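You operate a simulated robot arm through the tools that you are given. There is no shell and no other tool. Be economical: measure what you need, move in short steps, check, and stop when the job is done.

The job below is to be done with a simulated robot arm. You get a single attempt, and the scene is never put back.

JOB
Put things in order on the foot of the bed. At the end: the red socks is in the yellow tub; the green bands tin stands where the red socks stood; the brown cedar block from the foot of the bed stands where the green bands tin stood; the green bottle is on the purple coaster; whatever was shut is shut again. Leave all else as you found it, and nothing knocked over.

Only the result counts: the job must be done as asked and must still hold three seconds after the hand-in. Knocking over, shifting, dropping, spilling or breaking anything else fails it.

ROBOT AND FRAMES
A 5-joint arm with a two-finger parallel gripper, fixed in place. Base frame: the origin is at the foot of the arm, x ahead of it, y to its left, z up; the work surface is at about z = 0. Units: m, rad, N and s.
With the tool pointing down near the work surface it reaches from about 0.26 to 0.68 m from the base axis. Its first joint turns from -1.152 to 1.152 rad. The tool tilts only in the upright plane through the base axis and itself; it spins freely about its own axis. Payload 2.9 kg.
Tool frame: the origin (TCP) lies between the finger pads and is the grasp point; the fingertips stand 0.03 m ahead of it; z points along the fingers, y is the line along which they close. Largest opening 0.11 m; finger width 0.02, thickness 0.01; the body of the gripper, 0.048 by 0.112 m, starts 0.055 m behind the TCP.
Orientation is that of the tool frame in the base frame, as a unit quaternion [x, y, z, w]. With the fingers straight down and closing along the base's y, the tool's x points along the base's -x, its y along +y and its z along -z.

CONTROLS
- The arm moves only by the tool servo_tool. Its argument "moves" is a list of rows, each a list of 7 numbers: the turn, a rotation vector about the tool's x, y, z in rad, then the shift along the tool's x, y, z in cm, then the opening, from 0 (shut) to 1 (fully open). In form: [[wx, wy, wz, tx, ty, tz, fingers], ...]. A call has 1 to 10 rows; each row shifts and turns the commanded pose from where the row before left it, along the tool's axes as they then stand. A row lasts 0.2 s, in which the tool goes at most 0.05 m and 0.15 rad; a call with a longer step from one row to the next is refused whole, and so is a gripper value outside its range. Where a pose cannot be reached the arm comes as near as it can. A force on the tool above 40 N (or 10 N above the force at the start of the call, whichever is more), or a blocked arm, ends the call early, and 0.2 s more pass. Each finger travels about 0.108 m/s and halts on what it meets, pressing with about 41 N; the grip force reading is that of the motor and also rises with nothing between the fingers. The clock runs only during rows and for 0.2 s after the last one: add rows that do not move to give the fingers time. It gives the time, the measured TCP pose, the force on the tool (base axes), the opening and the grip force at its end, in the units of the frame above (readings bear some noise).
- Cameras (640 x 400 px; columns grow to the right, rows downward): "scene" is fixed at [0.0081, -0.4368, 0.6019]; the picture's right is [0.95, -0.32, 0.00], its down [-0.20, -0.58, -0.79] and it looks along [0.26, 0.75, -0.61] (base axes); focal length 318 px, centre (320, 200). "wrist" rides on the gripper at [0.072, 0.017, -0.103] in the tool frame; the picture's right is [-0.23, 0.97, 0.00], its down [-0.76, -0.18, -0.62] and it looks along [-0.61, -0.14, 0.78] (tool axes); focal length 222 px, centre (320, 200). There is no depth. A picture from a camera that has moved, and an enlarged one, comes with that camera's place and axes in the base frame and with its lens.
- camera(camera): a new picture of that camera. The clock stands still meanwhile.
- inspect(camera, box): a new picture of the part [left, top, right, bottom] of that camera's present view, enlarged. The clock stands still meanwhile.
- job_done(): hands the job in; it is judged then, once.

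Work in short steps. Places have to be worked out from the pictures, the camera data and where the tool is seen: move nearer, look again, correct. Check each grasp and each placing, and mend what went wrong. You have 120 turns and 68 pictures in all, those below and enlarged ones among them. Open the gripper and draw the arm clear of the work before you hand the job in, unless the task says otherwise; then end with one line.

The tools are called as name(argument=value, ...) on one line, values as JSON. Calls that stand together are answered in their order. servo_tool: Moves the arm, as the interface text tells. Its arguments: {"type":"object","properties":{"moves":{"type":"array","items":{"type":"array","items":{"type":"number"}}}},"required":["moves"]} The other tools are called the same way: camera (camera) takes a picture; inspect (camera, box) takes an enlarged picture of a part of a camera's view; job_done () hands the job in.

At the start:

```text
time: 0.0
eef_pos: [0.3047, 0.2705, 0.2524]
ee_rot: [0.0, 1.0, 0.0, 0.0]
ft_force: [0.7, -0.4, 0.4]
grip_width: 0.1102
gripper_force: 0.0
```

scene: 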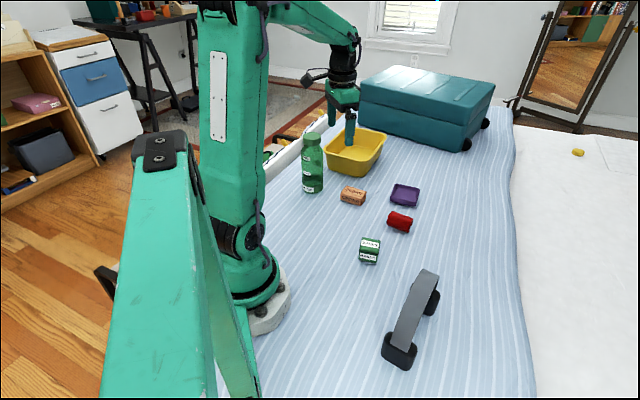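
wrist: 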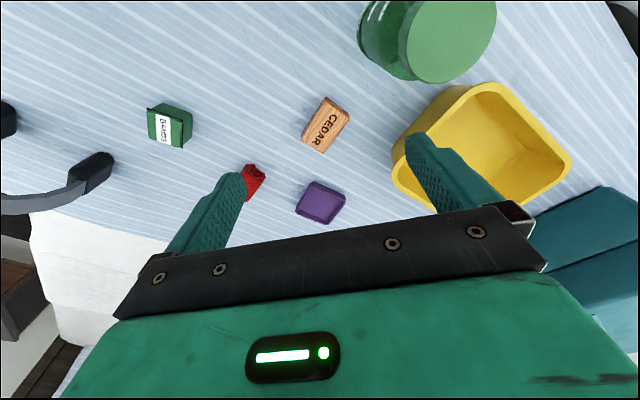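

I'll enlarge the scene view and the wrist view to get object positions and orientations before I move.

inspect(camera="scene", box=[290, 110, 450, 270])

inspect(camera="wrist", box=[130, 0, 580, 280])

```text
2.50 times, centred on (370, 190) of scene
camera zoom: at [0.0081, -0.4368, 0.6019], right [0.95, -0.32, 0.0], down [-0.2, -0.58, -0.79], along [0.26, 0.75, -0.61], focal length 794 px, centre (195, 225)
```

zoom: 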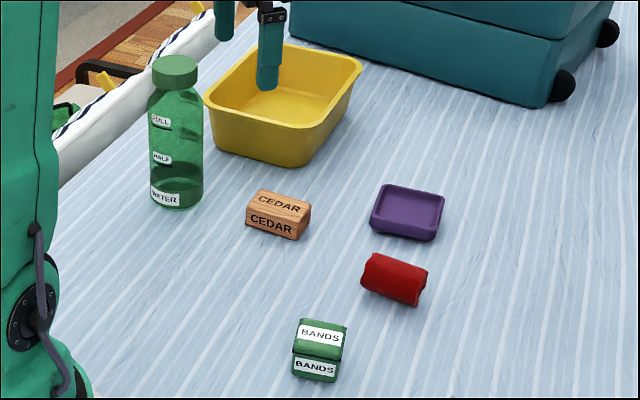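

```text
1.42 times, centred on (355, 140) of wrist
camera zoom: at [0.2333, 0.2872, 0.3548], right [0.23, 0.97, 0.0], down [0.76, -0.18, 0.62], along [0.61, -0.14, -0.78], focal length 316 px, centre (270, 285)
```

zoom: 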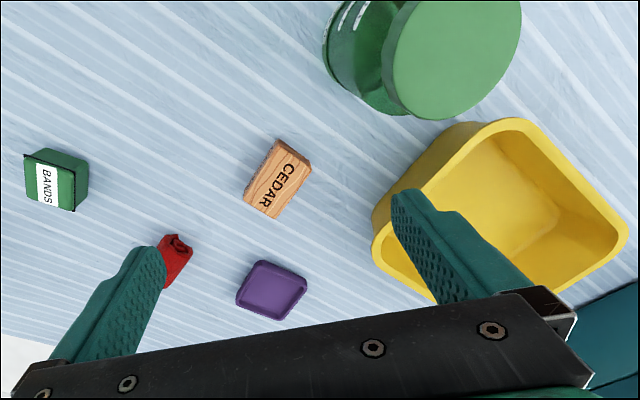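

The gripper is clear, so I'll move to a viewpoint above the socks and tin, staying high, and look again.

servo_tool(moves=[[0, 0, 0, -1, -4, 0, 1], [0, 0, 0, -1, -4, 0, 1], [0, 0, 0, -1, -4, 0, 1], [0, 0, 0, -1, -4, 0, 1], [0, 0, 0, 0, 0, 0, 1]])

camera(camera="wrist")

```text
time: 1.2
eef_pos: [0.3475, 0.109, 0.2542]
ee_rot: [0.0, 1.0, 0.0, 0.0]
ft_force: [0.0, 0.1, 0.5]
grip_width: 0.1099
gripper_force: 0.0
```

```text
63 pictures are left
camera wrist: at [0.2745, 0.1266, 0.3567], right [0.23, 0.97, 0.0], down [0.76, -0.18, 0.62], along [0.61, -0.14, -0.78], focal length 222 px, centre (320, 200)
```

wrist: 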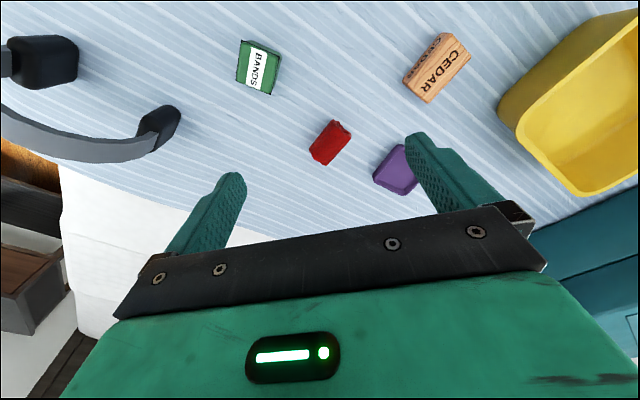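

Two views agree: the socks are at about (0.43, 0.11) with their long axis near -44°. The tin is at about (0.30, 0.04) and the cedar at about (0.356, 0.265). I'll go above the socks, turn the tool to close across them, descend partway and look.

servo_tool(moves=[[0, 0, 0, -4.1, 0.1, 0, 1], [0, 0, 0, -4.1, 0.1, 0, 1], [0, 0, 0.128, 0, 0, 2, 1], [0, 0, 0.128, 0, 0, 2, 1], [0, 0, 0.128, 0, 0, 2, 1], [0, 0, 0.128, 0, 0, 2, 1], [0, 0, 0.128, 0, 0, 2, 1], [0, 0, 0.128, 0, 0, 2, 1], [0, 0, 0, 0, 0, 0, 1]])

camera(camera="wrist")

inspect(camera="scene", box=[320, 150, 480, 270])

```text
time: 3.2
eef_pos: [0.4284, 0.1135, 0.1323]
ee_rot: [0.376, 0.927, -0.001, 0.0]
ft_force: [0.7, 0.7, 0.3]
grip_width: 0.11
gripper_force: 0.0
```

```text
62 pictures are left
camera wrist: at [0.3883, 0.1759, 0.2348], right [0.84, 0.54, 0.0], down [0.42, -0.66, 0.62], along [0.34, -0.52, -0.78], focal length 222 px, centre (320, 200)
```

wrist: 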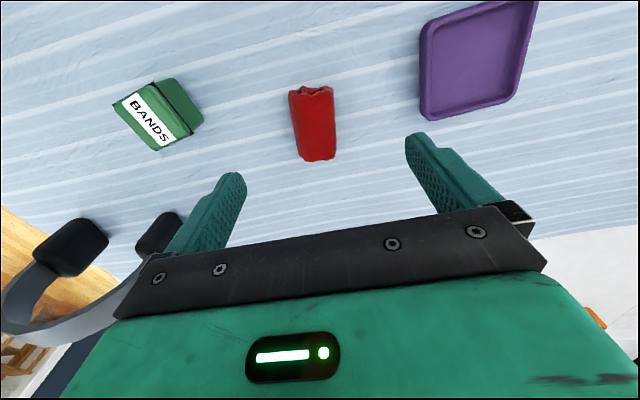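

```text
3.33 times, centred on (400, 210) of scene
camera zoom: at [0.0081, -0.4368, 0.6019], right [0.95, -0.32, 0.0], down [-0.2, -0.58, -0.79], along [0.26, 0.75, -0.61], focal length 1059 px, centre (53, 167)
```

zoom: 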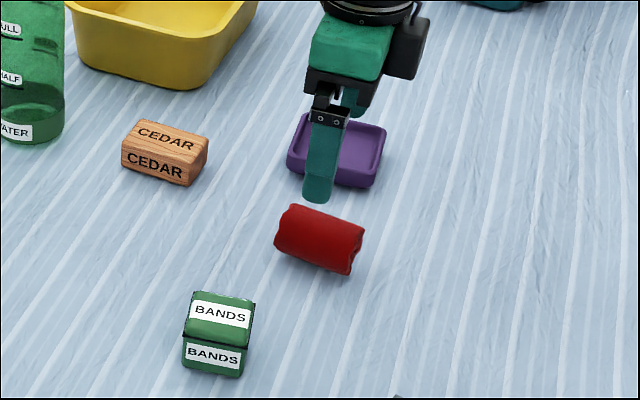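

The socks' centre is near (0.427, 0.108) and their axis near -51°. I'll turn a little more, correct the position, narrow the opening and descend until the fingertips are just above the cloth.

servo_tool(moves=[[0, 0, 0.12, 0, 0, 0, 0.7], [0, 0, 0, -0.45, -0.35, 2, 0.7], [0, 0, 0, 0, 0, 3, 0.7], [0, 0, 0, 0, 0, 3, 0.7], [0, 0, 0, 0, 0, 0, 0.7]])

camera(camera="wrist")

```text
time: 4.4
eef_pos: [0.4283, 0.1074, 0.0508]
ee_rot: [0.43, 0.903, -0.001, 0.001]
ft_force: [-0.2, 0.4, 0.1]
grip_width: 0.0771
gripper_force: 0.0
```

```text
60 pictures are left
camera wrist: at [0.3958, 0.1732, 0.153], right [0.9, 0.44, 0.0], down [0.34, -0.7, 0.62], along [0.27, -0.56, -0.78], focal length 222 px, centre (320, 200)
```

wrist: 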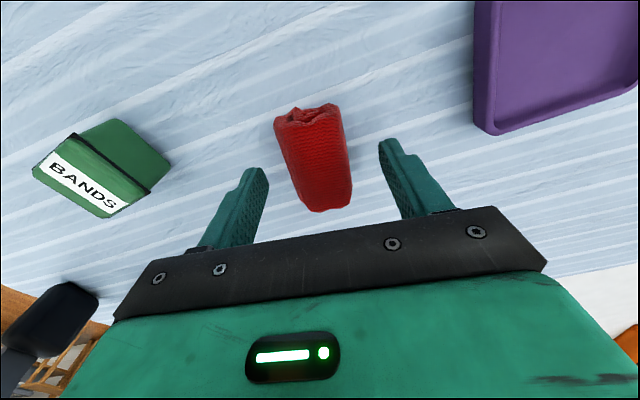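

The socks sit centred between the fingers. I'll descend 1.4 cm and close.

servo_tool(moves=[[0, 0, 0, 0, 0, 1.4, 0.7], [0, 0, 0, 0, 0, 0, 0.7], [0, 0, 0, 0, 0, 0, 0], [0, 0, 0, 0, 0, 0, 0], [0, 0, 0, 0, 0, 0, 0]])

```text
time: 5.6
eef_pos: [0.4278, 0.1068, 0.0362]
ee_rot: [0.429, 0.903, 0.0, 0.0]
ft_force: [0.4, -1.1, 0.5]
grip_width: 0.0465
gripper_force: 41.0
```

The grip holds at 46 mm. I'll lift straight up and head toward the tub at a safe height.

servo_tool(moves=[[0, 0, 0, 0, 0, -3, 0], [0, 0, 0, 0, 0, -4, 0], [0, 0, 0, 0, 0, -4.5, 0], [0, 0, 0, 0, 0, -4.5, 0], [0, 0, 0, 3.2, 2.6, 0, 0], [0, 0, 0, 3.2, 2.6, 0, 0], [0, 0, 0, 3.2, 2.6, 0, 0], [0, 0, 0, 3.2, 2.6, 0, 0], [0, 0, 0, 3.2, 2.6, 0, 0], [0, 0, 0, 0, 0, 0, 0]])

camera(camera="wrist")

camera(camera="scene")

```text
time: 7.8
eef_pos: [0.4264, 0.3119, 0.1985]
ee_rot: [0.43, 0.903, 0.0, 0.0]
ft_force: [-0.1, -0.3, 0.0]
grip_width: 0.0463
gripper_force: 41.1
```

```text
59 pictures are left
camera wrist: at [0.3942, 0.3791, 0.3019], right [0.9, 0.44, 0.0], down [0.34, -0.7, 0.62], along [0.27, -0.56, -0.78], focal length 222 px, centre (320, 200)
```

wrist: 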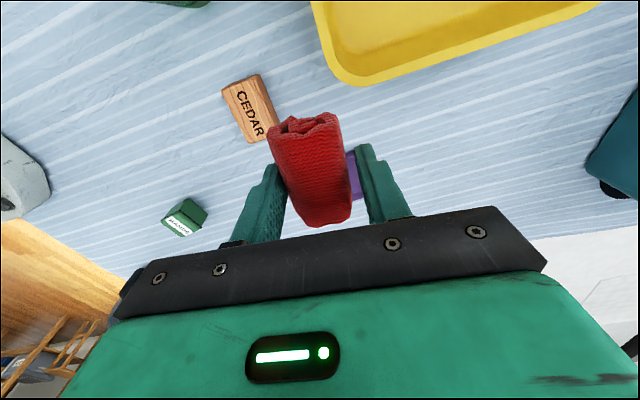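

```text
58 pictures are left
```

scene: 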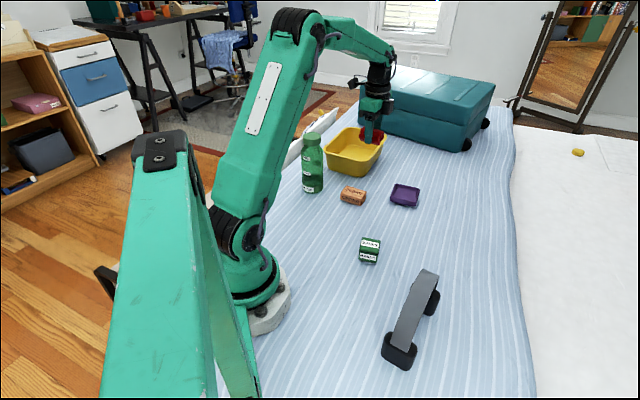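

From the scene picture the tub's rim centre is near (0.48, 0.51) and the rim is at z≈0.06. I'll aim for (0.455, 0.478), which is inside reach, and check before lowering.

servo_tool(moves=[[0, 0, 0, 2.75, 3.2, 0, 0], [0, 0, 0, 2.75, 3.2, 0, 0], [0, 0, 0, 2.75, 3.2, 0, 0], [0, 0, 0, 2.75, 3.2, 0, 0], [0, 0, 0, 0, 0, 2.5, 0], [0, 0, 0, 0, 0, 2.5, 0], [0, 0, 0, 0, 0, 0, 0]])

camera(camera="wrist")

inspect(camera="scene", box=[290, 90, 450, 190])

```text
time: 9.4
eef_pos: [0.4565, 0.4791, 0.1481]
ee_rot: [0.43, 0.903, 0.0, -0.001]
ft_force: [0.5, -0.3, -1.1]
grip_width: 0.0465
gripper_force: 40.7
```

```text
57 pictures are left
camera wrist: at [0.4242, 0.5458, 0.2506], right [0.9, 0.44, 0.0], down [0.34, -0.7, 0.62], along [0.27, -0.56, -0.78], focal length 222 px, centre (320, 200)
```

wrist: 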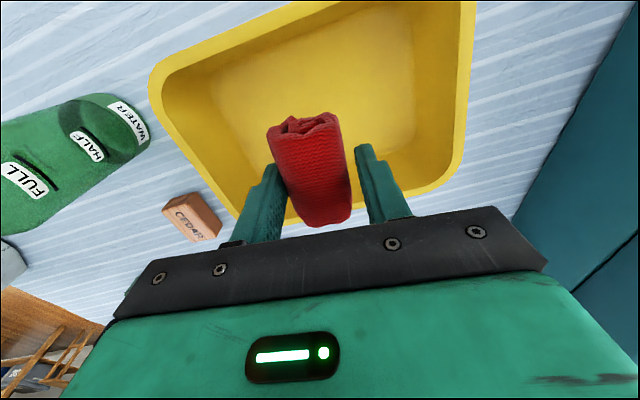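

```text
4.00 times, centred on (370, 140) of scene
camera zoom: at [0.0081, -0.4368, 0.6019], right [0.95, -0.32, 0.0], down [-0.2, -0.58, -0.79], along [0.26, 0.75, -0.61], focal length 1271 px, centre (120, 440)
```

zoom: 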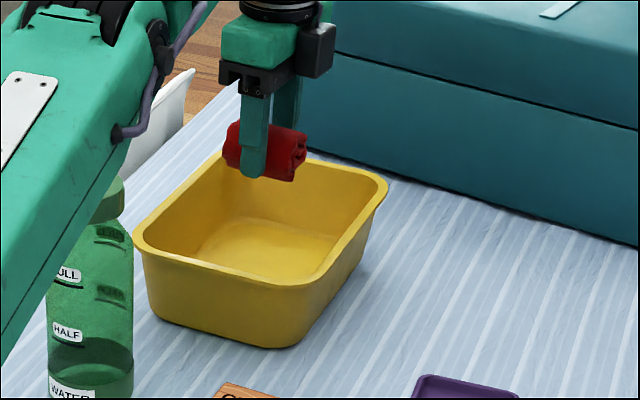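

The close view puts the tub's centre right under the tool. I'll lower the socks inside.

servo_tool(moves=[[0, 0, 0, 0, 0, 3, 0], [0, 0, 0, 0, 0, 3, 0], [0, 0, 0, 0, 0, 3, 0], [0, 0, 0, 0, 0, 0, 0]])

inspect(camera="scene", box=[290, 90, 450, 190])

```text
time: 10.4
eef_pos: [0.4585, 0.4791, 0.0578]
ee_rot: [0.43, 0.903, 0.0, 0.0]
ft_force: [-0.3, -0.2, -0.5]
grip_width: 0.0462
gripper_force: 41.2
```

```text
4.00 times, centred on (370, 140) of scene
camera zoom: at [0.0081, -0.4368, 0.6019], right [0.95, -0.32, 0.0], down [-0.2, -0.58, -0.79], along [0.26, 0.75, -0.61], focal length 1271 px, centre (120, 440)
```

zoom: 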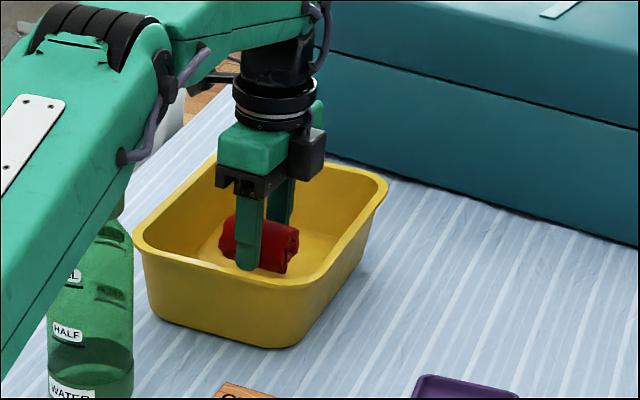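

The socks are inside with clear space around them. I'll lower 1.3 cm more, open to about 70 mm, and rise.

servo_tool(moves=[[0, 0, 0, 0, 0, 1.3, 0], [0, 0, 0, 0, 0, 0, 0], [0, 0, 0, 0, 0, 0, 0.65], [0, 0, 0, 0, 0, 0, 0.65], [0, 0, 0, 0, 0, -3, 0.65], [0, 0, 0, 0, 0, -4, 0.65], [0, 0, 0, 0, 0, -4.5, 0.65], [0, 0, 0, 0, 0, -4.5, 0.65], [0, 0, 0, 0, 0, 0, 0.65]])

camera(camera="wrist")

inspect(camera="scene", box=[290, 90, 450, 190])

```text
time: 12.4
eef_pos: [0.4528, 0.4729, 0.2035]
ee_rot: [0.43, 0.903, 0.001, 0.0]
ft_force: [0.4, -0.5, -0.8]
grip_width: 0.0714
gripper_force: 0.1
out of reach, approached as far as the arm can: row 8
```

```text
54 pictures are left
camera wrist: at [0.4207, 0.5399, 0.3057], right [0.9, 0.44, 0.0], down [0.34, -0.7, 0.62], along [0.27, -0.56, -0.78], focal length 222 px, centre (320, 200)
```

wrist: 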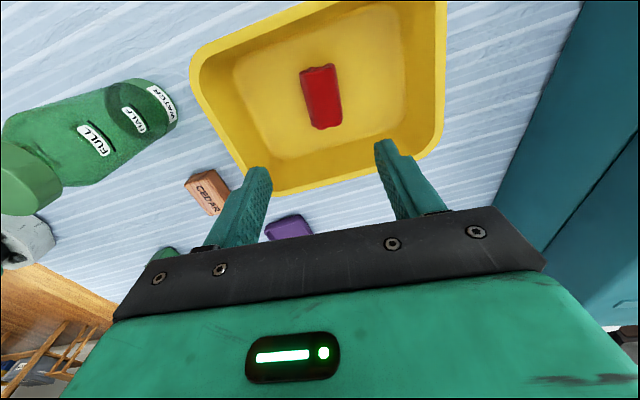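

```text
4.00 times, centred on (370, 140) of scene
camera zoom: at [0.0081, -0.4368, 0.6019], right [0.95, -0.32, 0.0], down [-0.2, -0.58, -0.79], along [0.26, 0.75, -0.61], focal length 1271 px, centre (120, 440)
```

zoom: 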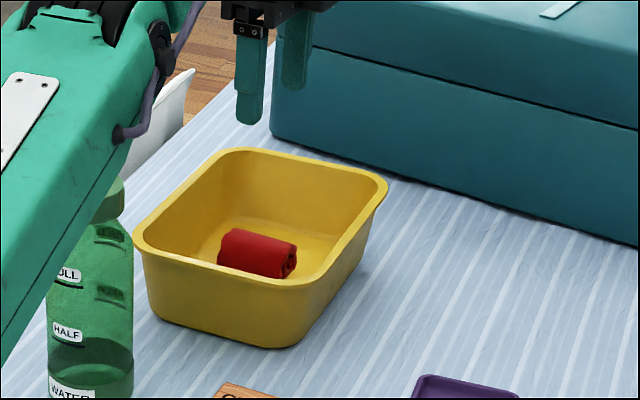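

The socks lie flat in the tub. Next I'll travel to above the tin.

servo_tool(moves=[[0, 0, 0, -2.35, -3.66, 0, 0.8], [0, 0, 0, -2.35, -3.66, 0, 0.8], [0, 0, 0, -2.35, -3.66, 0, 0.8], [0, 0, 0, -2.35, -3.66, 0, 0.8], [0, 0, 0, -2.35, -3.66, 0, 0.8], [0, 0, 0, -2.35, -3.66, 0, 0.8], [0, 0, 0, -2.35, -3.66, 0, 0.8], [0, 0, 0, -2.35, -3.66, 0, 0.8], [0, 0, 0, -2.35, -3.66, 0, 0.8], [0, 0, 0, -2.35, -3.66, 0, 0.8]])

servo_tool(moves=[[0, 0, -0.148, 0, 0, 0, 0.8], [0, 0, -0.148, 0, 0, 0, 0.8], [0, 0, -0.148, 0, 0, 0, 0.8], [0, 0, -0.148, 0, 0, 0, 0.8], [0, 0, -0.148, 0, 0, 0, 0.8], [0, 0, -0.148, 0, 0, 0, 0.8], [0, 0, 0, 0, 0, 0, 0.8]])

camera(camera="wrist")

```text
time: 14.6
eef_pos: [0.3158, 0.0604, 0.2046]
ee_rot: [0.43, 0.903, 0.001, 0.001]
ft_force: [0.4, 0.0, -0.2]
grip_width: 0.0879
gripper_force: 0.0
```

```text
time: 16.2
eef_pos: [0.3177, 0.0615, 0.2018]
ee_rot: [-0.001, 1.0, 0.0, 0.0]
ft_force: [0.6, 0.0, 0.4]
grip_width: 0.0882
gripper_force: 0.0
```

```text
52 pictures are left
camera wrist: at [0.2448, 0.0777, 0.3055], right [0.22, 0.97, 0.0], down [0.76, -0.18, 0.62], along [0.61, -0.14, -0.78], focal length 222 px, centre (320, 200)
```

wrist: 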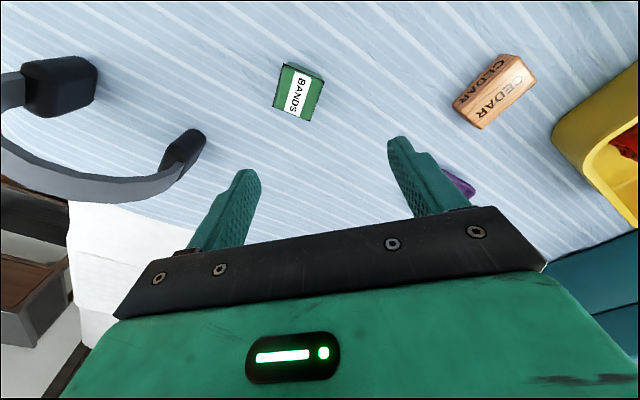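

I'll enlarge the tin and cedar for precise corners.

inspect(camera="wrist", box=[250, 40, 350, 140])

inspect(camera="scene", box=[330, 210, 410, 270])

```text
4.00 times, centred on (300, 90) of wrist
camera zoom: at [0.2448, 0.0777, 0.3055], right [0.22, 0.97, 0.0], down [0.76, -0.18, 0.62], along [0.61, -0.14, -0.78], focal length 888 px, centre (400, 640)
```

zoom: 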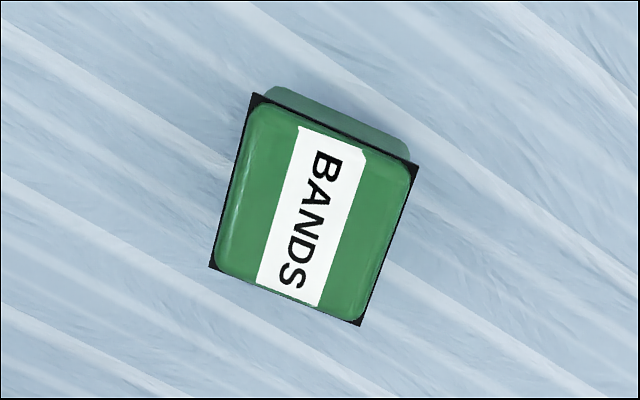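

```text
6.67 times, centred on (370, 240) of scene
camera zoom: at [0.0081, -0.4368, 0.6019], right [0.95, -0.32, 0.0], down [-0.2, -0.58, -0.79], along [0.26, 0.75, -0.61], focal length 2118 px, centre (-13, -67)
```

zoom: 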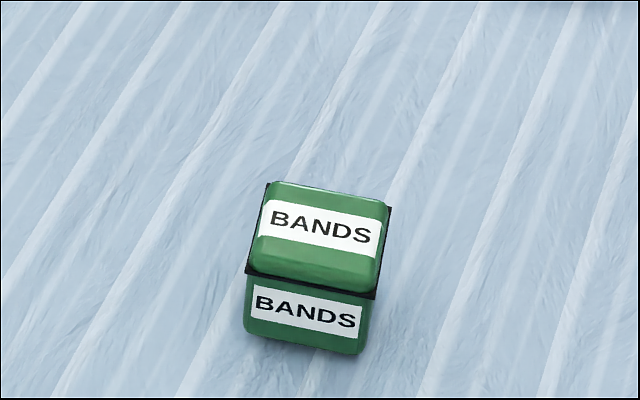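

The tin is about 48 mm square, centred near (0.304, 0.041) and turned -34°. I'll turn the tool to match, centre over it and descend to z≈0.10.

servo_tool(moves=[[0, 0, 0.148, 0, 0, 0, 0.8], [0, 0, 0.148, 0, 0, 0, 0.8], [0, 0, 0.148, 0, 0, 0, 0.8], [0, 0, 0.149, 0, 0, 0, 0.8], [0, 0, 0, 0, -2.46, 0, 0.8], [0, 0, 0, 0, 0, 3.5, 0.8], [0, 0, 0, 0, 0, 3.5, 0.8], [0, 0, 0, 0, 0, 3, 0.8], [0, 0, 0, 0, 0, 0, 0.8]])

camera(camera="wrist")

```text
time: 18.2
eef_pos: [0.302, 0.0407, 0.1057]
ee_rot: [0.292, 0.956, 0.0, 0.0]
ft_force: [-0.8, -0.8, 0.1]
grip_width: 0.088
gripper_force: 0.0
```

```text
49 pictures are left
camera wrist: at [0.252, 0.0955, 0.2073], right [0.73, 0.68, 0.0], down [0.53, -0.57, 0.62], along [0.42, -0.46, -0.78], focal length 222 px, centre (320, 200)
```

wrist: 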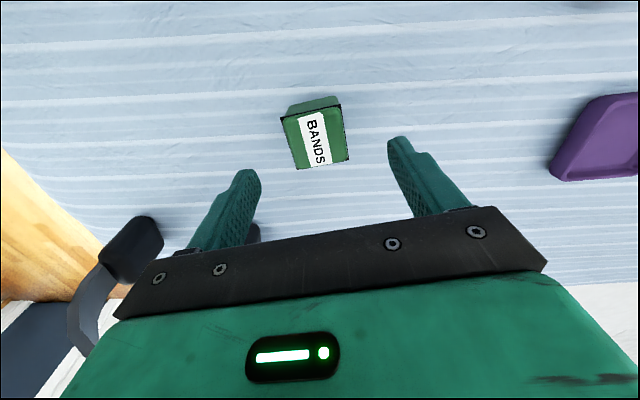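

The tin is centred between the fingers. I'll descend to z≈0.042 and close.

servo_tool(moves=[[0, 0, 0, 0, -0.1, 3, 0.8], [0, 0, 0, 0, 0, 2, 0.8], [0, 0, 0, 0, 0, 1.3, 0.8], [0, 0, 0, 0, 0, 0, 0.8]])

camera(camera="wrist")

```text
time: 19.2
eef_pos: [0.3036, 0.0392, 0.0403]
ee_rot: [0.292, 0.956, 0.0, 0.0]
ft_force: [-0.5, 0.2, -0.1]
grip_width: 0.088
gripper_force: 0.1
```

```text
48 pictures are left
camera wrist: at [0.2527, 0.0931, 0.1429], right [0.73, 0.68, 0.0], down [0.53, -0.57, 0.62], along [0.42, -0.46, -0.78], focal length 222 px, centre (320, 200)
```

wrist: 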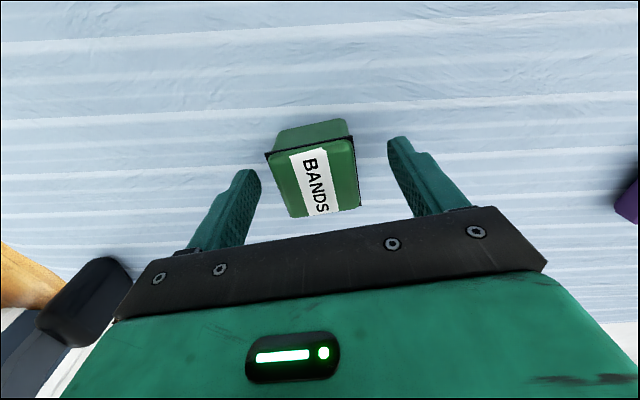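

Well centred. Closing.

servo_tool(moves=[[0, 0, 0, 0, 0, 0, 0], [0, 0, 0, 0, 0, 0, 0], [0, 0, 0, 0, 0, 0, 0]])

servo_tool(moves=[[0, 0, 0, 0, 0, -2, 0], [0, 0, 0, 0, 0, -3, 0], [0, 0, 0, 0, 0, -3, 0], [0, 0, 0, 0, 0, 0, 0]])

camera(camera="wrist")

```text
time: 20.0
eef_pos: [0.3036, 0.0392, 0.0414]
ee_rot: [0.292, 0.956, -0.001, 0.001]
ft_force: [-0.2, -0.3, 0.3]
grip_width: 0.0454
gripper_force: 41.2
```

```text
time: 21.0
eef_pos: [0.3006, 0.0391, 0.1223]
ee_rot: [0.293, 0.956, 0.0, 0.0]
ft_force: [0.4, 0.4, 0.4]
grip_width: 0.0454
gripper_force: 40.9
```

```text
47 pictures are left
camera wrist: at [0.2513, 0.0935, 0.2243], right [0.73, 0.68, 0.0], down [0.53, -0.57, 0.62], along [0.42, -0.46, -0.78], focal length 222 px, centre (320, 200)
```

wrist: 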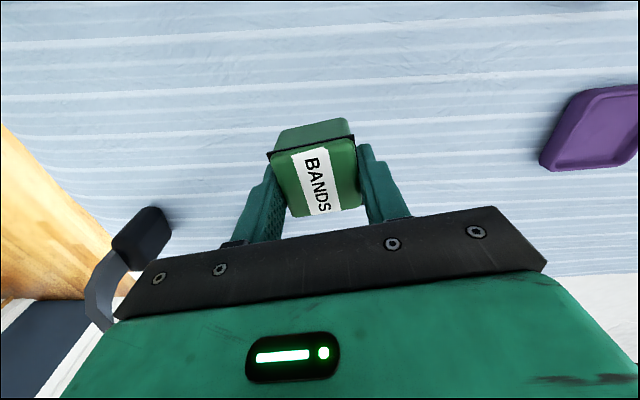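

The tin is held level. I'll carry it to the socks' old place at (0.428, 0.107).

servo_tool(moves=[[0, 0, 0, -1.71, 3.16, 0, 0], [0, 0, 0, -1.71, 3.16, 0, 0], [0, 0, 0, -1.71, 3.16, 0, 0], [0, 0, 0, -1.71, 3.16, 0, 0], [0, 0, 0, 0, 0, 3, 0], [0, 0, 0, 0, 0, 3, 0], [0, 0, 0, 0, 0, 0, 0]])

inspect(camera="scene", box=[320, 150, 480, 270])

```text
time: 22.6
eef_pos: [0.4298, 0.1053, 0.0585]
ee_rot: [0.292, 0.957, -0.001, -0.001]
ft_force: [0.4, 0.5, -1.2]
grip_width: 0.0453
gripper_force: 41.2
```

```text
3.33 times, centred on (400, 210) of scene
camera zoom: at [0.0082, -0.4368, 0.6019], right [0.95, -0.32, 0.0], down [-0.2, -0.58, -0.79], along [0.26, 0.75, -0.61], focal length 1059 px, centre (53, 167)
```

zoom: 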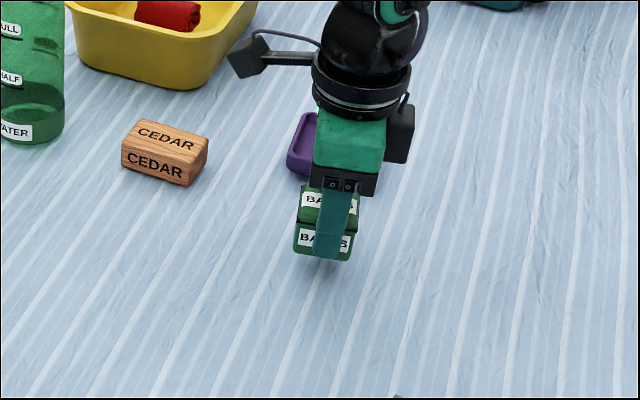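

Position is right. I'll lower 1.75 cm to the grasp height.

servo_tool(moves=[[0, 0, 0, 0, 0, 1, 0], [0, 0, 0, 0, 0, 0.7, 0], [0, 0, 0, 0, 0, 0, 0]])

```text
time: 23.4
eef_pos: [0.4315, 0.106, 0.0426]
ee_rot: [0.292, 0.956, 0.0, 0.0]
ft_force: [-0.4, 0.4, -1.6]
grip_width: 0.0453
gripper_force: 40.4
```

It sits about a millimetre above the bed. I'll settle it, open and rise.

servo_tool(moves=[[0, 0, 0, 0, 0, 0.12, 0], [0, 0, 0, 0, 0, 0, 0], [0, 0, 0, 0, 0, 0, 0.8], [0, 0, 0, 0, 0, 0, 0.8], [0, 0, 0, 0, 0, 0, 0.8], [0, 0, 0, 0, 0, -4, 0.8], [0, 0, 0, 0, 0, -5, 0.8], [0, 0, 0, 0, 0, -5, 0.8], [0, 0, 0, 0, 0, 0, 0.8]])

camera(camera="wrist")

inspect(camera="scene", box=[320, 150, 480, 270])

```text
time: 25.4
eef_pos: [0.4285, 0.1075, 0.1808]
ee_rot: [0.292, 0.956, 0.0, 0.0]
ft_force: [-0.2, 0.6, -1.2]
grip_width: 0.088
gripper_force: 0.0
```

```text
45 pictures are left
camera wrist: at [0.3792, 0.1625, 0.2832], right [0.73, 0.68, 0.0], down [0.53, -0.57, 0.62], along [0.42, -0.46, -0.78], focal length 222 px, centre (320, 200)
```

wrist: 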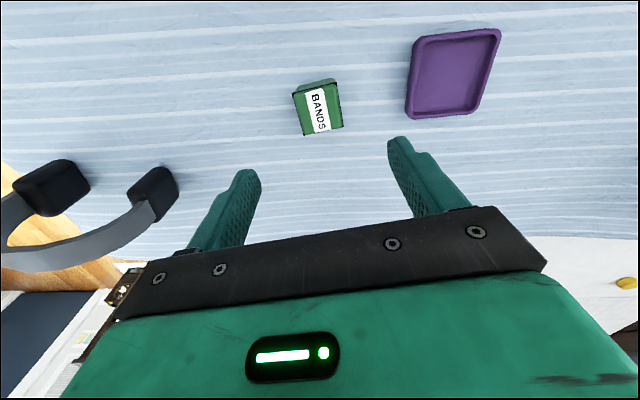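

```text
3.33 times, centred on (400, 210) of scene
camera zoom: at [0.0081, -0.4368, 0.6019], right [0.95, -0.32, 0.0], down [-0.2, -0.58, -0.79], along [0.26, 0.75, -0.61], focal length 1059 px, centre (53, 167)
```

zoom: 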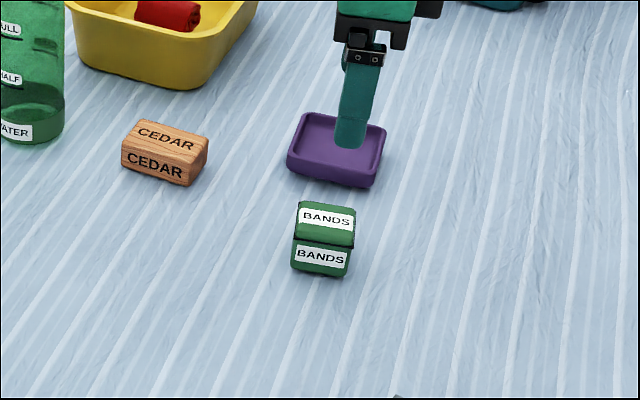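

The tin stands right where the socks were. The coaster is near (0.512, 0.225). Next I'll go above the cedar, near (0.361, 0.269), with its long axis about -44°.

servo_tool(moves=[[0, 0, 0, 3.66, 2.4, 0, 0.8], [0, 0, 0, 3.66, 2.4, 0, 0.8], [0, 0, 0, 3.66, 2.4, 0, 0.8], [0, 0, 0, 3.66, 2.4, 0, 0.8], [0, 0, 0.087, 0, 0, 0, 0.8], [0, 0, 0.087, 0, 0, 2, 0.8], [0, 0, 0, 0, 0, 3, 0.8], [0, 0, 0, 0, 0, 0, 0.8]])

camera(camera="wrist")

```text
time: 27.2
eef_pos: [0.3617, 0.269, 0.1312]
ee_rot: [0.374, 0.928, 0.001, 0.0]
ft_force: [-0.7, 0.7, -0.2]
grip_width: 0.0882
gripper_force: 0.1
```

```text
43 pictures are left
camera wrist: at [0.3219, 0.3313, 0.2347], right [0.84, 0.54, 0.0], down [0.42, -0.66, 0.62], along [0.34, -0.52, -0.78], focal length 222 px, centre (320, 200)
```

wrist: 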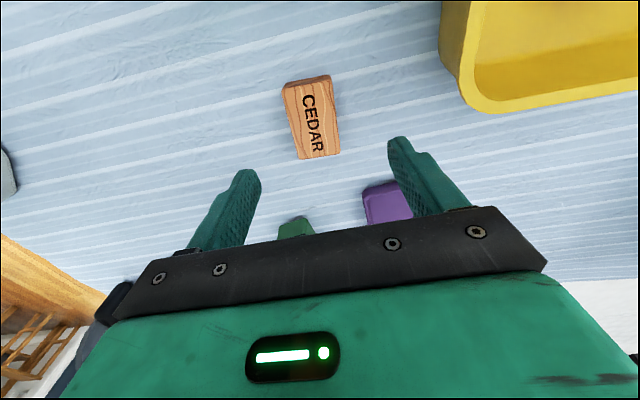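

Cedar's centre is near (0.356, 0.270), with its axis about -48°. I'll make small corrections and descend to grasp.

servo_tool(moves=[[0, 0, 0.07, 0, 0, 0, 0.75], [0, 0, 0, 0.4, -0.35, 3, 0.75], [0, 0, 0, 0, 0, 3, 0.75], [0, 0, 0, 0, 0, 0, 0.75]])

camera(camera="wrist")

```text
time: 28.2
eef_pos: [0.3568, 0.2691, 0.0734]
ee_rot: [0.405, 0.914, 0.001, 0.001]
ft_force: [-0.1, 0.0, 0.0]
grip_width: 0.0824
gripper_force: 0.0
```

```text
42 pictures are left
camera wrist: at [0.3204, 0.3345, 0.1764], right [0.88, 0.48, 0.0], down [0.38, -0.68, 0.62], along [0.3, -0.55, -0.78], focal length 222 px, centre (320, 200)
```

wrist: 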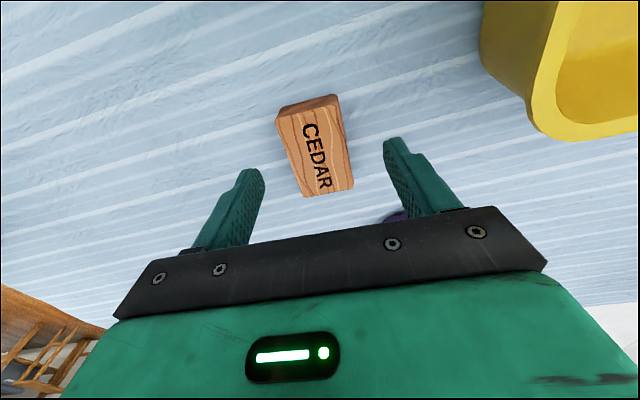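

Centred. I'll descend to z≈0.04 and close.

servo_tool(moves=[[0, 0, 0, 0.4, -0.1, 2, 0.75], [0, 0, 0, 0, 0, 1.4, 0.75], [0, 0, 0, 0, 0, 0, 0.75], [0, 0, 0, 0, 0, 0, 0], [0, 0, 0, 0, 0, 0, 0], [0, 0, 0, 0, 0, 0, 0]])

servo_tool(moves=[[0, 0, 0, 0, 0, -2, 0], [0, 0, 0, 0, 0, -3, 0], [0, 0, 0, 0, 0, -4, 0], [0, 0, 0, 0, 0, -4, 0], [0, 0, 0, 0, 0, 0, 0]])

camera(camera="wrist")

```text
time: 29.6
eef_pos: [0.3527, 0.272, 0.0381]
ee_rot: [0.406, 0.914, 0.0, -0.001]
ft_force: [-0.1, 0.2, -0.3]
grip_width: 0.0434
gripper_force: 41.1
```

```text
time: 30.8
eef_pos: [0.3543, 0.2719, 0.1673]
ee_rot: [0.406, 0.914, -0.001, 0.0]
ft_force: [0.2, 0.0, 0.3]
grip_width: 0.0437
gripper_force: 40.8
```

```text
41 pictures are left
camera wrist: at [0.3181, 0.3371, 0.2702], right [0.88, 0.48, 0.0], down [0.38, -0.68, 0.62], along [0.3, -0.55, -0.78], focal length 222 px, centre (320, 200)
```

wrist: 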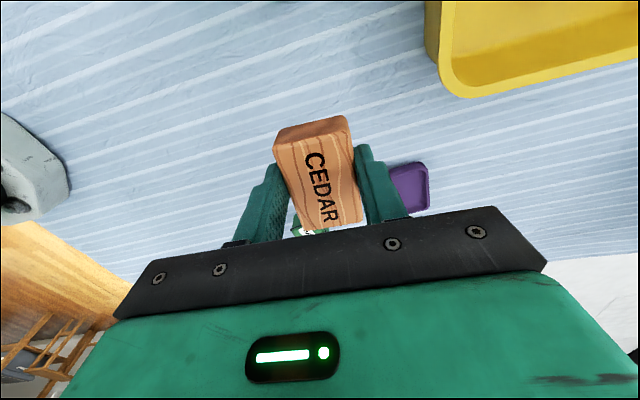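

The cedar is held level. I'll carry it to the tin's old place at (0.302, 0.041).

servo_tool(moves=[[0, 0, 0, -2.28, -3.22, 0, 0], [0, 0, 0, -2.28, -3.22, 0, 0], [0, 0, 0, -2.28, -3.22, 0, 0], [0, 0, 0, -2.28, -3.22, 0, 0], [0, 0, 0, -2.28, -3.22, 0, 0], [0, 0, 0, -2.28, -3.22, 0, 0], [0, 0, 0, 0, 0, 4, 0], [0, 0, 0, 0, 0, 4, 0], [0, 0, 0, 0, 0, 2.5, 0], [0, 0, 0, 0, 0, 0, 0]])

inspect(camera="scene", box=[320, 190, 440, 280])

```text
time: 33.0
eef_pos: [0.3017, 0.0402, 0.0624]
ee_rot: [0.405, 0.914, 0.0, 0.0]
ft_force: [-0.2, -0.3, -0.4]
grip_width: 0.0435
gripper_force: 41.2
```

```text
4.44 times, centred on (380, 235) of scene
camera zoom: at [0.0081, -0.4368, 0.6019], right [0.95, -0.32, 0.0], down [-0.2, -0.58, -0.79], along [0.26, 0.75, -0.61], focal length 1412 px, centre (53, 44)
```

zoom: 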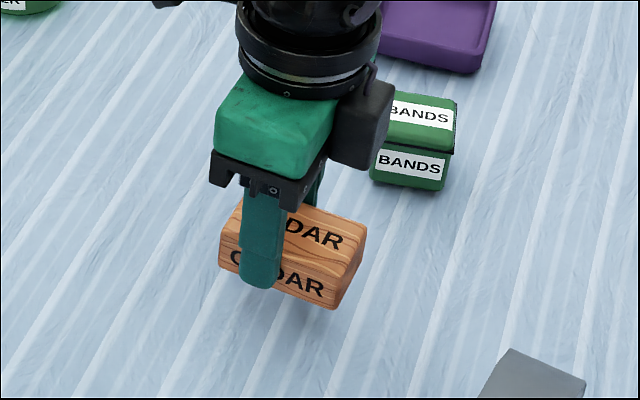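

Aligned over the tin's old spot. I'll lower to the grasp height, release and rise.

servo_tool(moves=[[0, 0, 0, 0, 0, 1.4, 0], [0, 0, 0, 0, 0, 0.9, 0], [0, 0, 0, 0, 0, 0, 0]])

```text
time: 33.8
eef_pos: [0.3024, 0.0416, 0.0407]
ee_rot: [0.406, 0.914, -0.001, 0.0]
ft_force: [0.9, -0.9, -0.5]
grip_width: 0.0438
gripper_force: 40.5
```

Two millimetres remain, so I'll settle it and then release.

servo_tool(moves=[[0, 0, 0, 0, 0, 0.2, 0], [0, 0, 0, 0, 0, 0, 0], [0, 0, 0, 0, 0, 0, 0.75], [0, 0, 0, 0, 0, 0, 0.75], [0, 0, 0, 0, 0, 0, 0.75], [0, 0, 0, 0, 0, -4, 0.75], [0, 0, 0, 0, 0, -5, 0.75], [0, 0, 0, 0, 0, -5, 0.75], [0, 0, 0, 0, 0, -5, 0.75], [0, 0, 0, 0, 0, 0, 0.75]])

inspect(camera="scene", box=[290, 110, 450, 270])

camera(camera="wrist")

```text
time: 36.0
eef_pos: [0.3049, 0.0409, 0.2291]
ee_rot: [0.406, 0.914, 0.0, 0.0]
ft_force: [-0.5, 0.0, 0.4]
grip_width: 0.0826
gripper_force: 0.0
```

```text
2.50 times, centred on (370, 190) of scene
camera zoom: at [0.0081, -0.4368, 0.6019], right [0.95, -0.32, 0.0], down [-0.2, -0.58, -0.79], along [0.26, 0.75, -0.61], focal length 794 px, centre (195, 225)
```

zoom: 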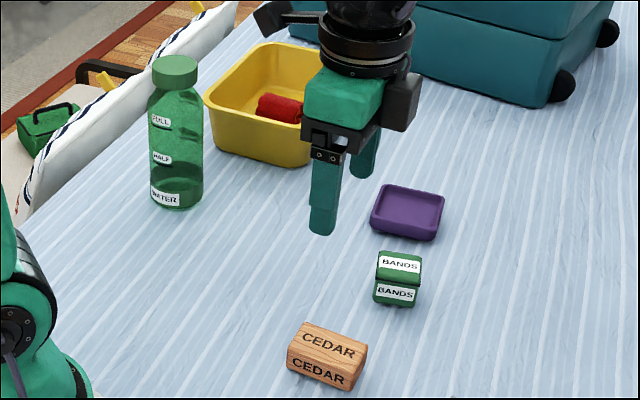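

```text
38 pictures are left
camera wrist: at [0.2685, 0.105, 0.3324], right [0.88, 0.48, 0.0], down [0.38, -0.68, 0.62], along [0.3, -0.55, -0.78], focal length 222 px, centre (320, 200)
```

wrist: 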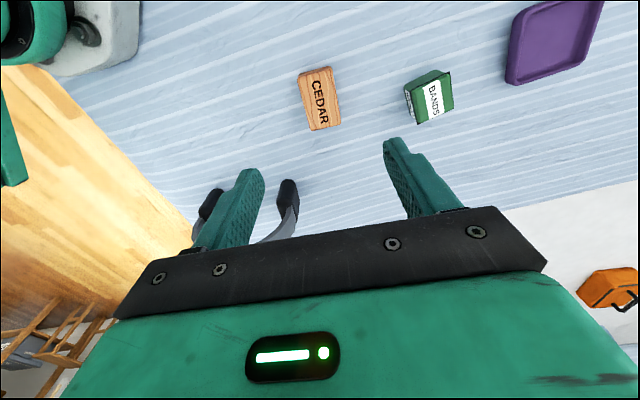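

Cedar stands within a few millimetres of the tin's spot. For the bottle, its base is near (0.26, 0.365), its height about 0.19, and its cap about 57 mm wide. I'll rise and go above it for a closer look.

servo_tool(moves=[[0, 0, 0, 0, 0, -3.5, 0.9], [0, 0, 0, 0, 0, -3.5, 0.9], [0, 0, 0, 3.86, 2.66, 0, 0.9], [0, 0, 0, 3.86, 2.66, 0, 0.9], [0, 0, 0, 3.86, 2.66, 0, 0.9], [0, 0, 0, 3.86, 2.66, 0, 0.9], [0, 0, 0, 3.86, 2.66, 0, 0.9], [0, 0, 0, 3.86, 2.66, 0, 0.9], [0, 0, 0, 3.86, 2.66, 0, 0.9], [0, 0, 0, 0, 0, 0, 0.9]])

camera(camera="wrist")

inspect(camera="scene", box=[280, 80, 440, 210])

```text
time: 38.2
eef_pos: [0.2603, 0.3657, 0.2962]
ee_rot: [0.406, 0.914, 0.0, 0.0]
ft_force: [0.2, 0.2, 0.3]
grip_width: 0.0992
gripper_force: 0.1
```

```text
37 pictures are left
camera wrist: at [0.2237, 0.4304, 0.3982], right [0.88, 0.48, 0.0], down [0.38, -0.68, 0.62], along [0.3, -0.55, -0.78], focal length 222 px, centre (320, 200)
```

wrist: 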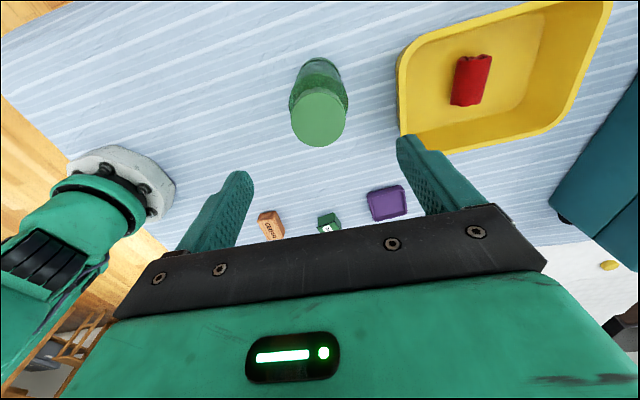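

```text
3.08 times, centred on (360, 145) of scene
camera zoom: at [0.0082, -0.4368, 0.6019], right [0.95, -0.32, 0.0], down [-0.2, -0.58, -0.79], along [0.26, 0.75, -0.61], focal length 978 px, centre (197, 369)
```

zoom: 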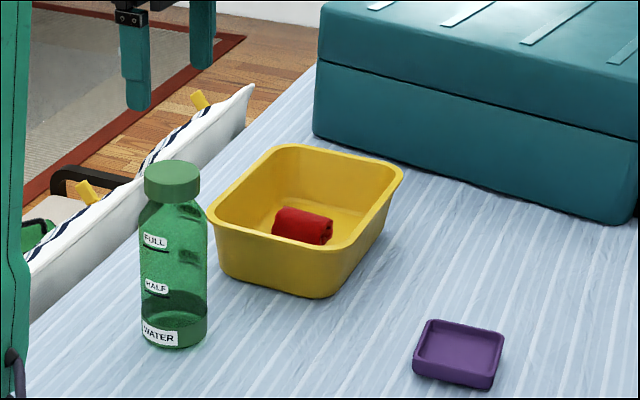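

Cap centre is near (0.255, 0.368). I'll correct and descend to just above the cap.

servo_tool(moves=[[0, 0, 0, 0.45, -0.25, 2, 0.9], [0, 0, 0, 0, 0, 2.8, 0.9], [0, 0, 0, 0, 0, 0, 0.9]])

camera(camera="wrist")

inspect(camera="scene", box=[270, 90, 370, 200])

```text
time: 39.0
eef_pos: [0.2558, 0.3675, 0.2479]
ee_rot: [0.406, 0.914, 0.0, 0.0]
ft_force: [0.6, -0.6, 0.6]
grip_width: 0.0992
gripper_force: 0.1
```

```text
35 pictures are left
camera wrist: at [0.2198, 0.4326, 0.3508], right [0.88, 0.48, 0.0], down [0.38, -0.68, 0.62], along [0.3, -0.55, -0.78], focal length 222 px, centre (320, 200)
```

wrist: 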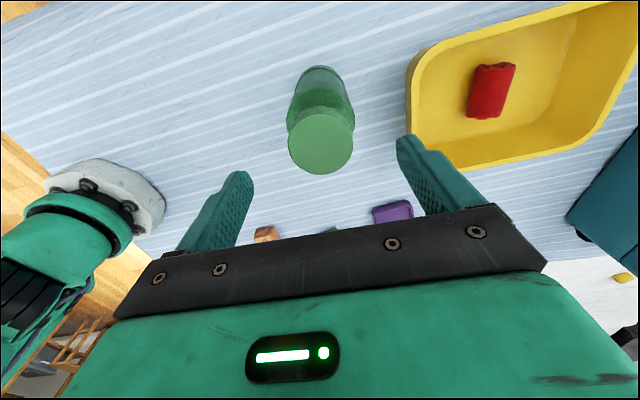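

```text
3.64 times, centred on (320, 145) of scene
camera zoom: at [0.0081, -0.4368, 0.6019], right [0.95, -0.32, 0.0], down [-0.2, -0.58, -0.79], along [0.26, 0.75, -0.61], focal length 1155 px, centre (320, 400)
```

zoom: 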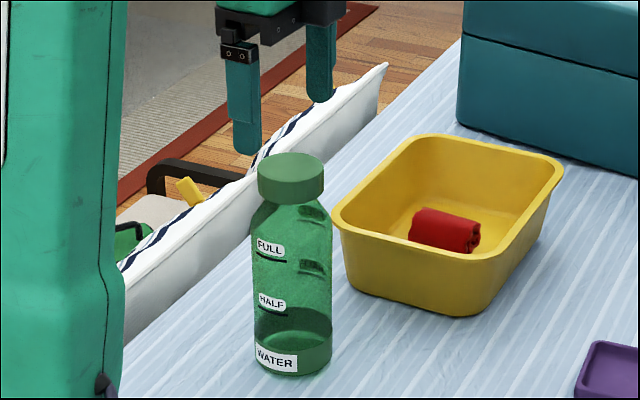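

The bottle axis is near (0.254, 0.370), with the cap top at z≈0.19. I'll descend to TCP z≈0.183 so the pads span only the cap, then check.

servo_tool(moves=[[0, 0, 0, 0.3, 0, 2.5, 0.9], [0, 0, 0, 0, 0, 2.5, 0.9], [0, 0, 0, 0, 0, 1.5, 0.9], [0, 0, 0, 0, 0, 0, 0.9]])

camera(camera="wrist")

inspect(camera="scene", box=[270, 90, 370, 200])

```text
time: 40.0
eef_pos: [0.2533, 0.3689, 0.1837]
ee_rot: [0.406, 0.914, 0.0, 0.0]
ft_force: [0.0, -0.6, -1.0]
grip_width: 0.0989
gripper_force: 0.0
```

```text
33 pictures are left
camera wrist: at [0.2163, 0.4342, 0.2873], right [0.88, 0.48, 0.0], down [0.38, -0.68, 0.62], along [0.3, -0.55, -0.78], focal length 222 px, centre (320, 200)
```

wrist: 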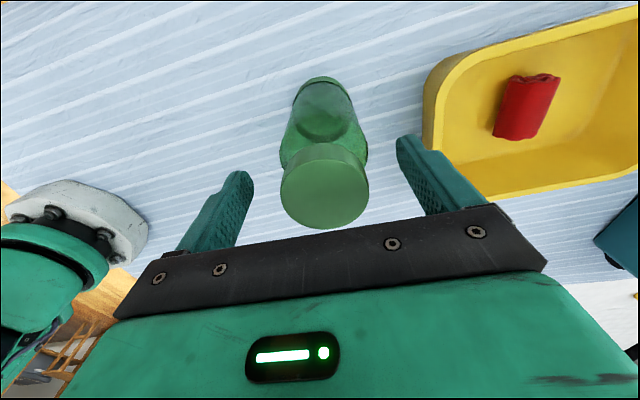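

```text
3.64 times, centred on (320, 145) of scene
camera zoom: at [0.0081, -0.4368, 0.6019], right [0.95, -0.32, 0.0], down [-0.2, -0.58, -0.79], along [0.26, 0.75, -0.61], focal length 1155 px, centre (320, 400)
```

zoom: 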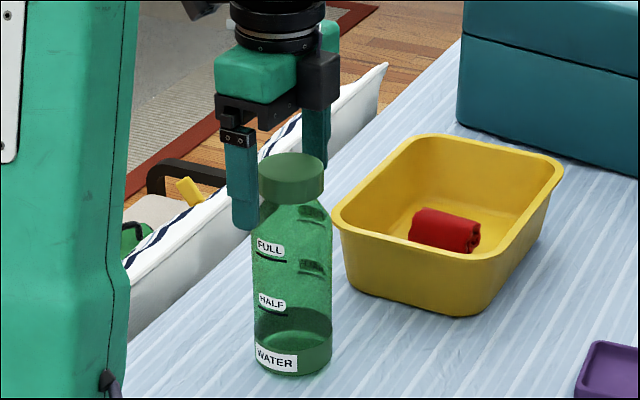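

Centred on the cap. I'll raise 4 mm to keep the fingertips off the shoulder, then close gently on the cap.

servo_tool(moves=[[0, 0, 0, 0, 0, -0.4, 0.9], [0, 0, 0, 0, 0, 0, 0.7], [0, 0, 0, 0, 0, 0, 0.55], [0, 0, 0, 0, 0, 0, 0.3], [0, 0, 0, 0, 0, 0, 0], [0, 0, 0, 0, 0, 0, 0]])

inspect(camera="scene", box=[270, 90, 370, 200])

```text
time: 41.4
eef_pos: [0.2534, 0.3688, 0.1876]
ee_rot: [0.406, 0.914, 0.0, 0.0]
ft_force: [-0.5, 0.9, 0.1]
grip_width: 0.051
gripper_force: 41.2
```

```text
3.64 times, centred on (320, 145) of scene
camera zoom: at [0.0081, -0.4368, 0.6019], right [0.95, -0.32, 0.0], down [-0.2, -0.58, -0.79], along [0.26, 0.75, -0.61], focal length 1155 px, centre (320, 400)
```

zoom: 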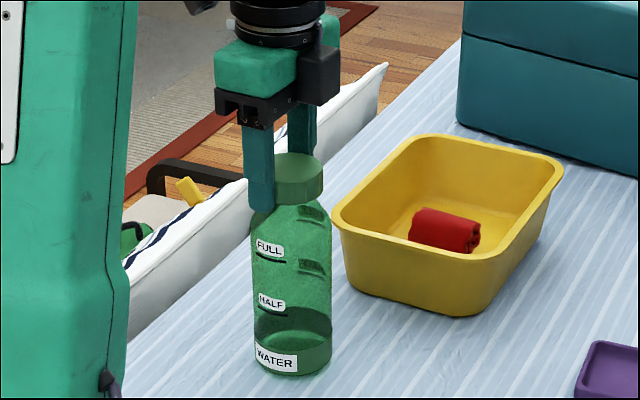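

It grips the cap at 51 mm and the bottle is undisturbed. I'll lift 4 cm and check that it hangs straight.

servo_tool(moves=[[0, 0, 0, 0, 0, -1, 0], [0, 0, 0, 0, 0, -1.5, 0], [0, 0, 0, 0, 0, -1.5, 0], [0, 0, 0, 0, 0, 0, 0]])

inspect(camera="scene", box=[270, 90, 370, 200])

```text
time: 42.4
eef_pos: [0.2519, 0.3684, 0.2303]
ee_rot: [0.406, 0.914, 0.001, 0.0]
ft_force: [1.1, -0.3, -1.5]
grip_width: 0.0509
gripper_force: 40.6
```

```text
3.64 times, centred on (320, 145) of scene
camera zoom: at [0.0081, -0.4368, 0.6019], right [0.95, -0.32, 0.0], down [-0.2, -0.58, -0.79], along [0.26, 0.75, -0.61], focal length 1155 px, centre (320, 400)
```

zoom: 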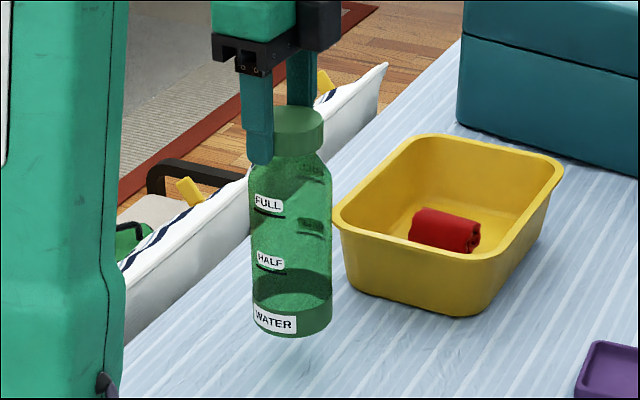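

The bottle is held upright. I'll lift 2 cm more and go partway to the coaster, skirting the tub, then look at the coaster from nearer.

servo_tool(moves=[[0, 0, 0, 0, 0, -2.5, 0], [0, 0, 0, -2, 0.67, 0, 0], [0, 0, 0, -3.5, 1.2, 0, 0], [0, 0, 0, -3.5, 1.2, 0, 0], [0, 0, 0, -3.5, 1.2, 0, 0], [0, 0, 0, -2.5, 0.8, 0, 0], [0, 0, 0, -1.08, 0.28, 0, 0], [0, 0, 0, 0, 0, 0, 0]])

camera(camera="wrist")

inspect(camera="scene", box=[330, 110, 450, 220])

```text
time: 44.2
eef_pos: [0.4001, 0.2862, 0.2543]
ee_rot: [0.405, 0.914, 0.0, 0.0]
ft_force: [-0.6, -0.3, -1.5]
grip_width: 0.051
gripper_force: 40.7
```

```text
29 pictures are left
camera wrist: at [0.3648, 0.351, 0.3577], right [0.88, 0.48, 0.0], down [0.38, -0.68, 0.62], along [0.3, -0.55, -0.78], focal length 222 px, centre (320, 200)
```

wrist: 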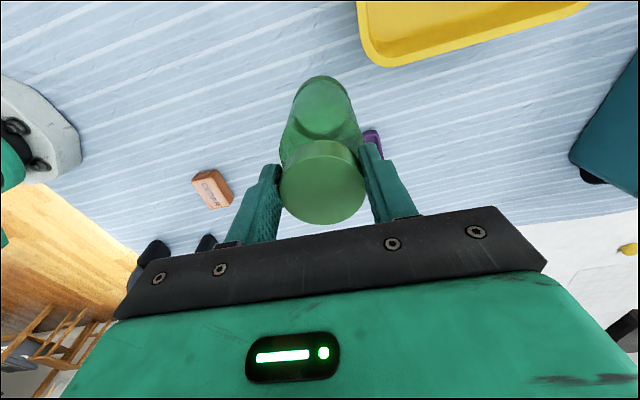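

```text
3.64 times, centred on (390, 165) of scene
camera zoom: at [0.0081, -0.4368, 0.6019], right [0.95, -0.32, 0.0], down [-0.2, -0.58, -0.79], along [0.26, 0.75, -0.61], focal length 1155 px, centre (66, 327)
```

zoom: 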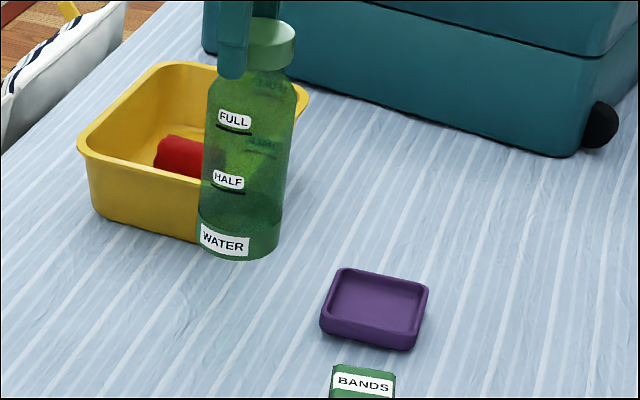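

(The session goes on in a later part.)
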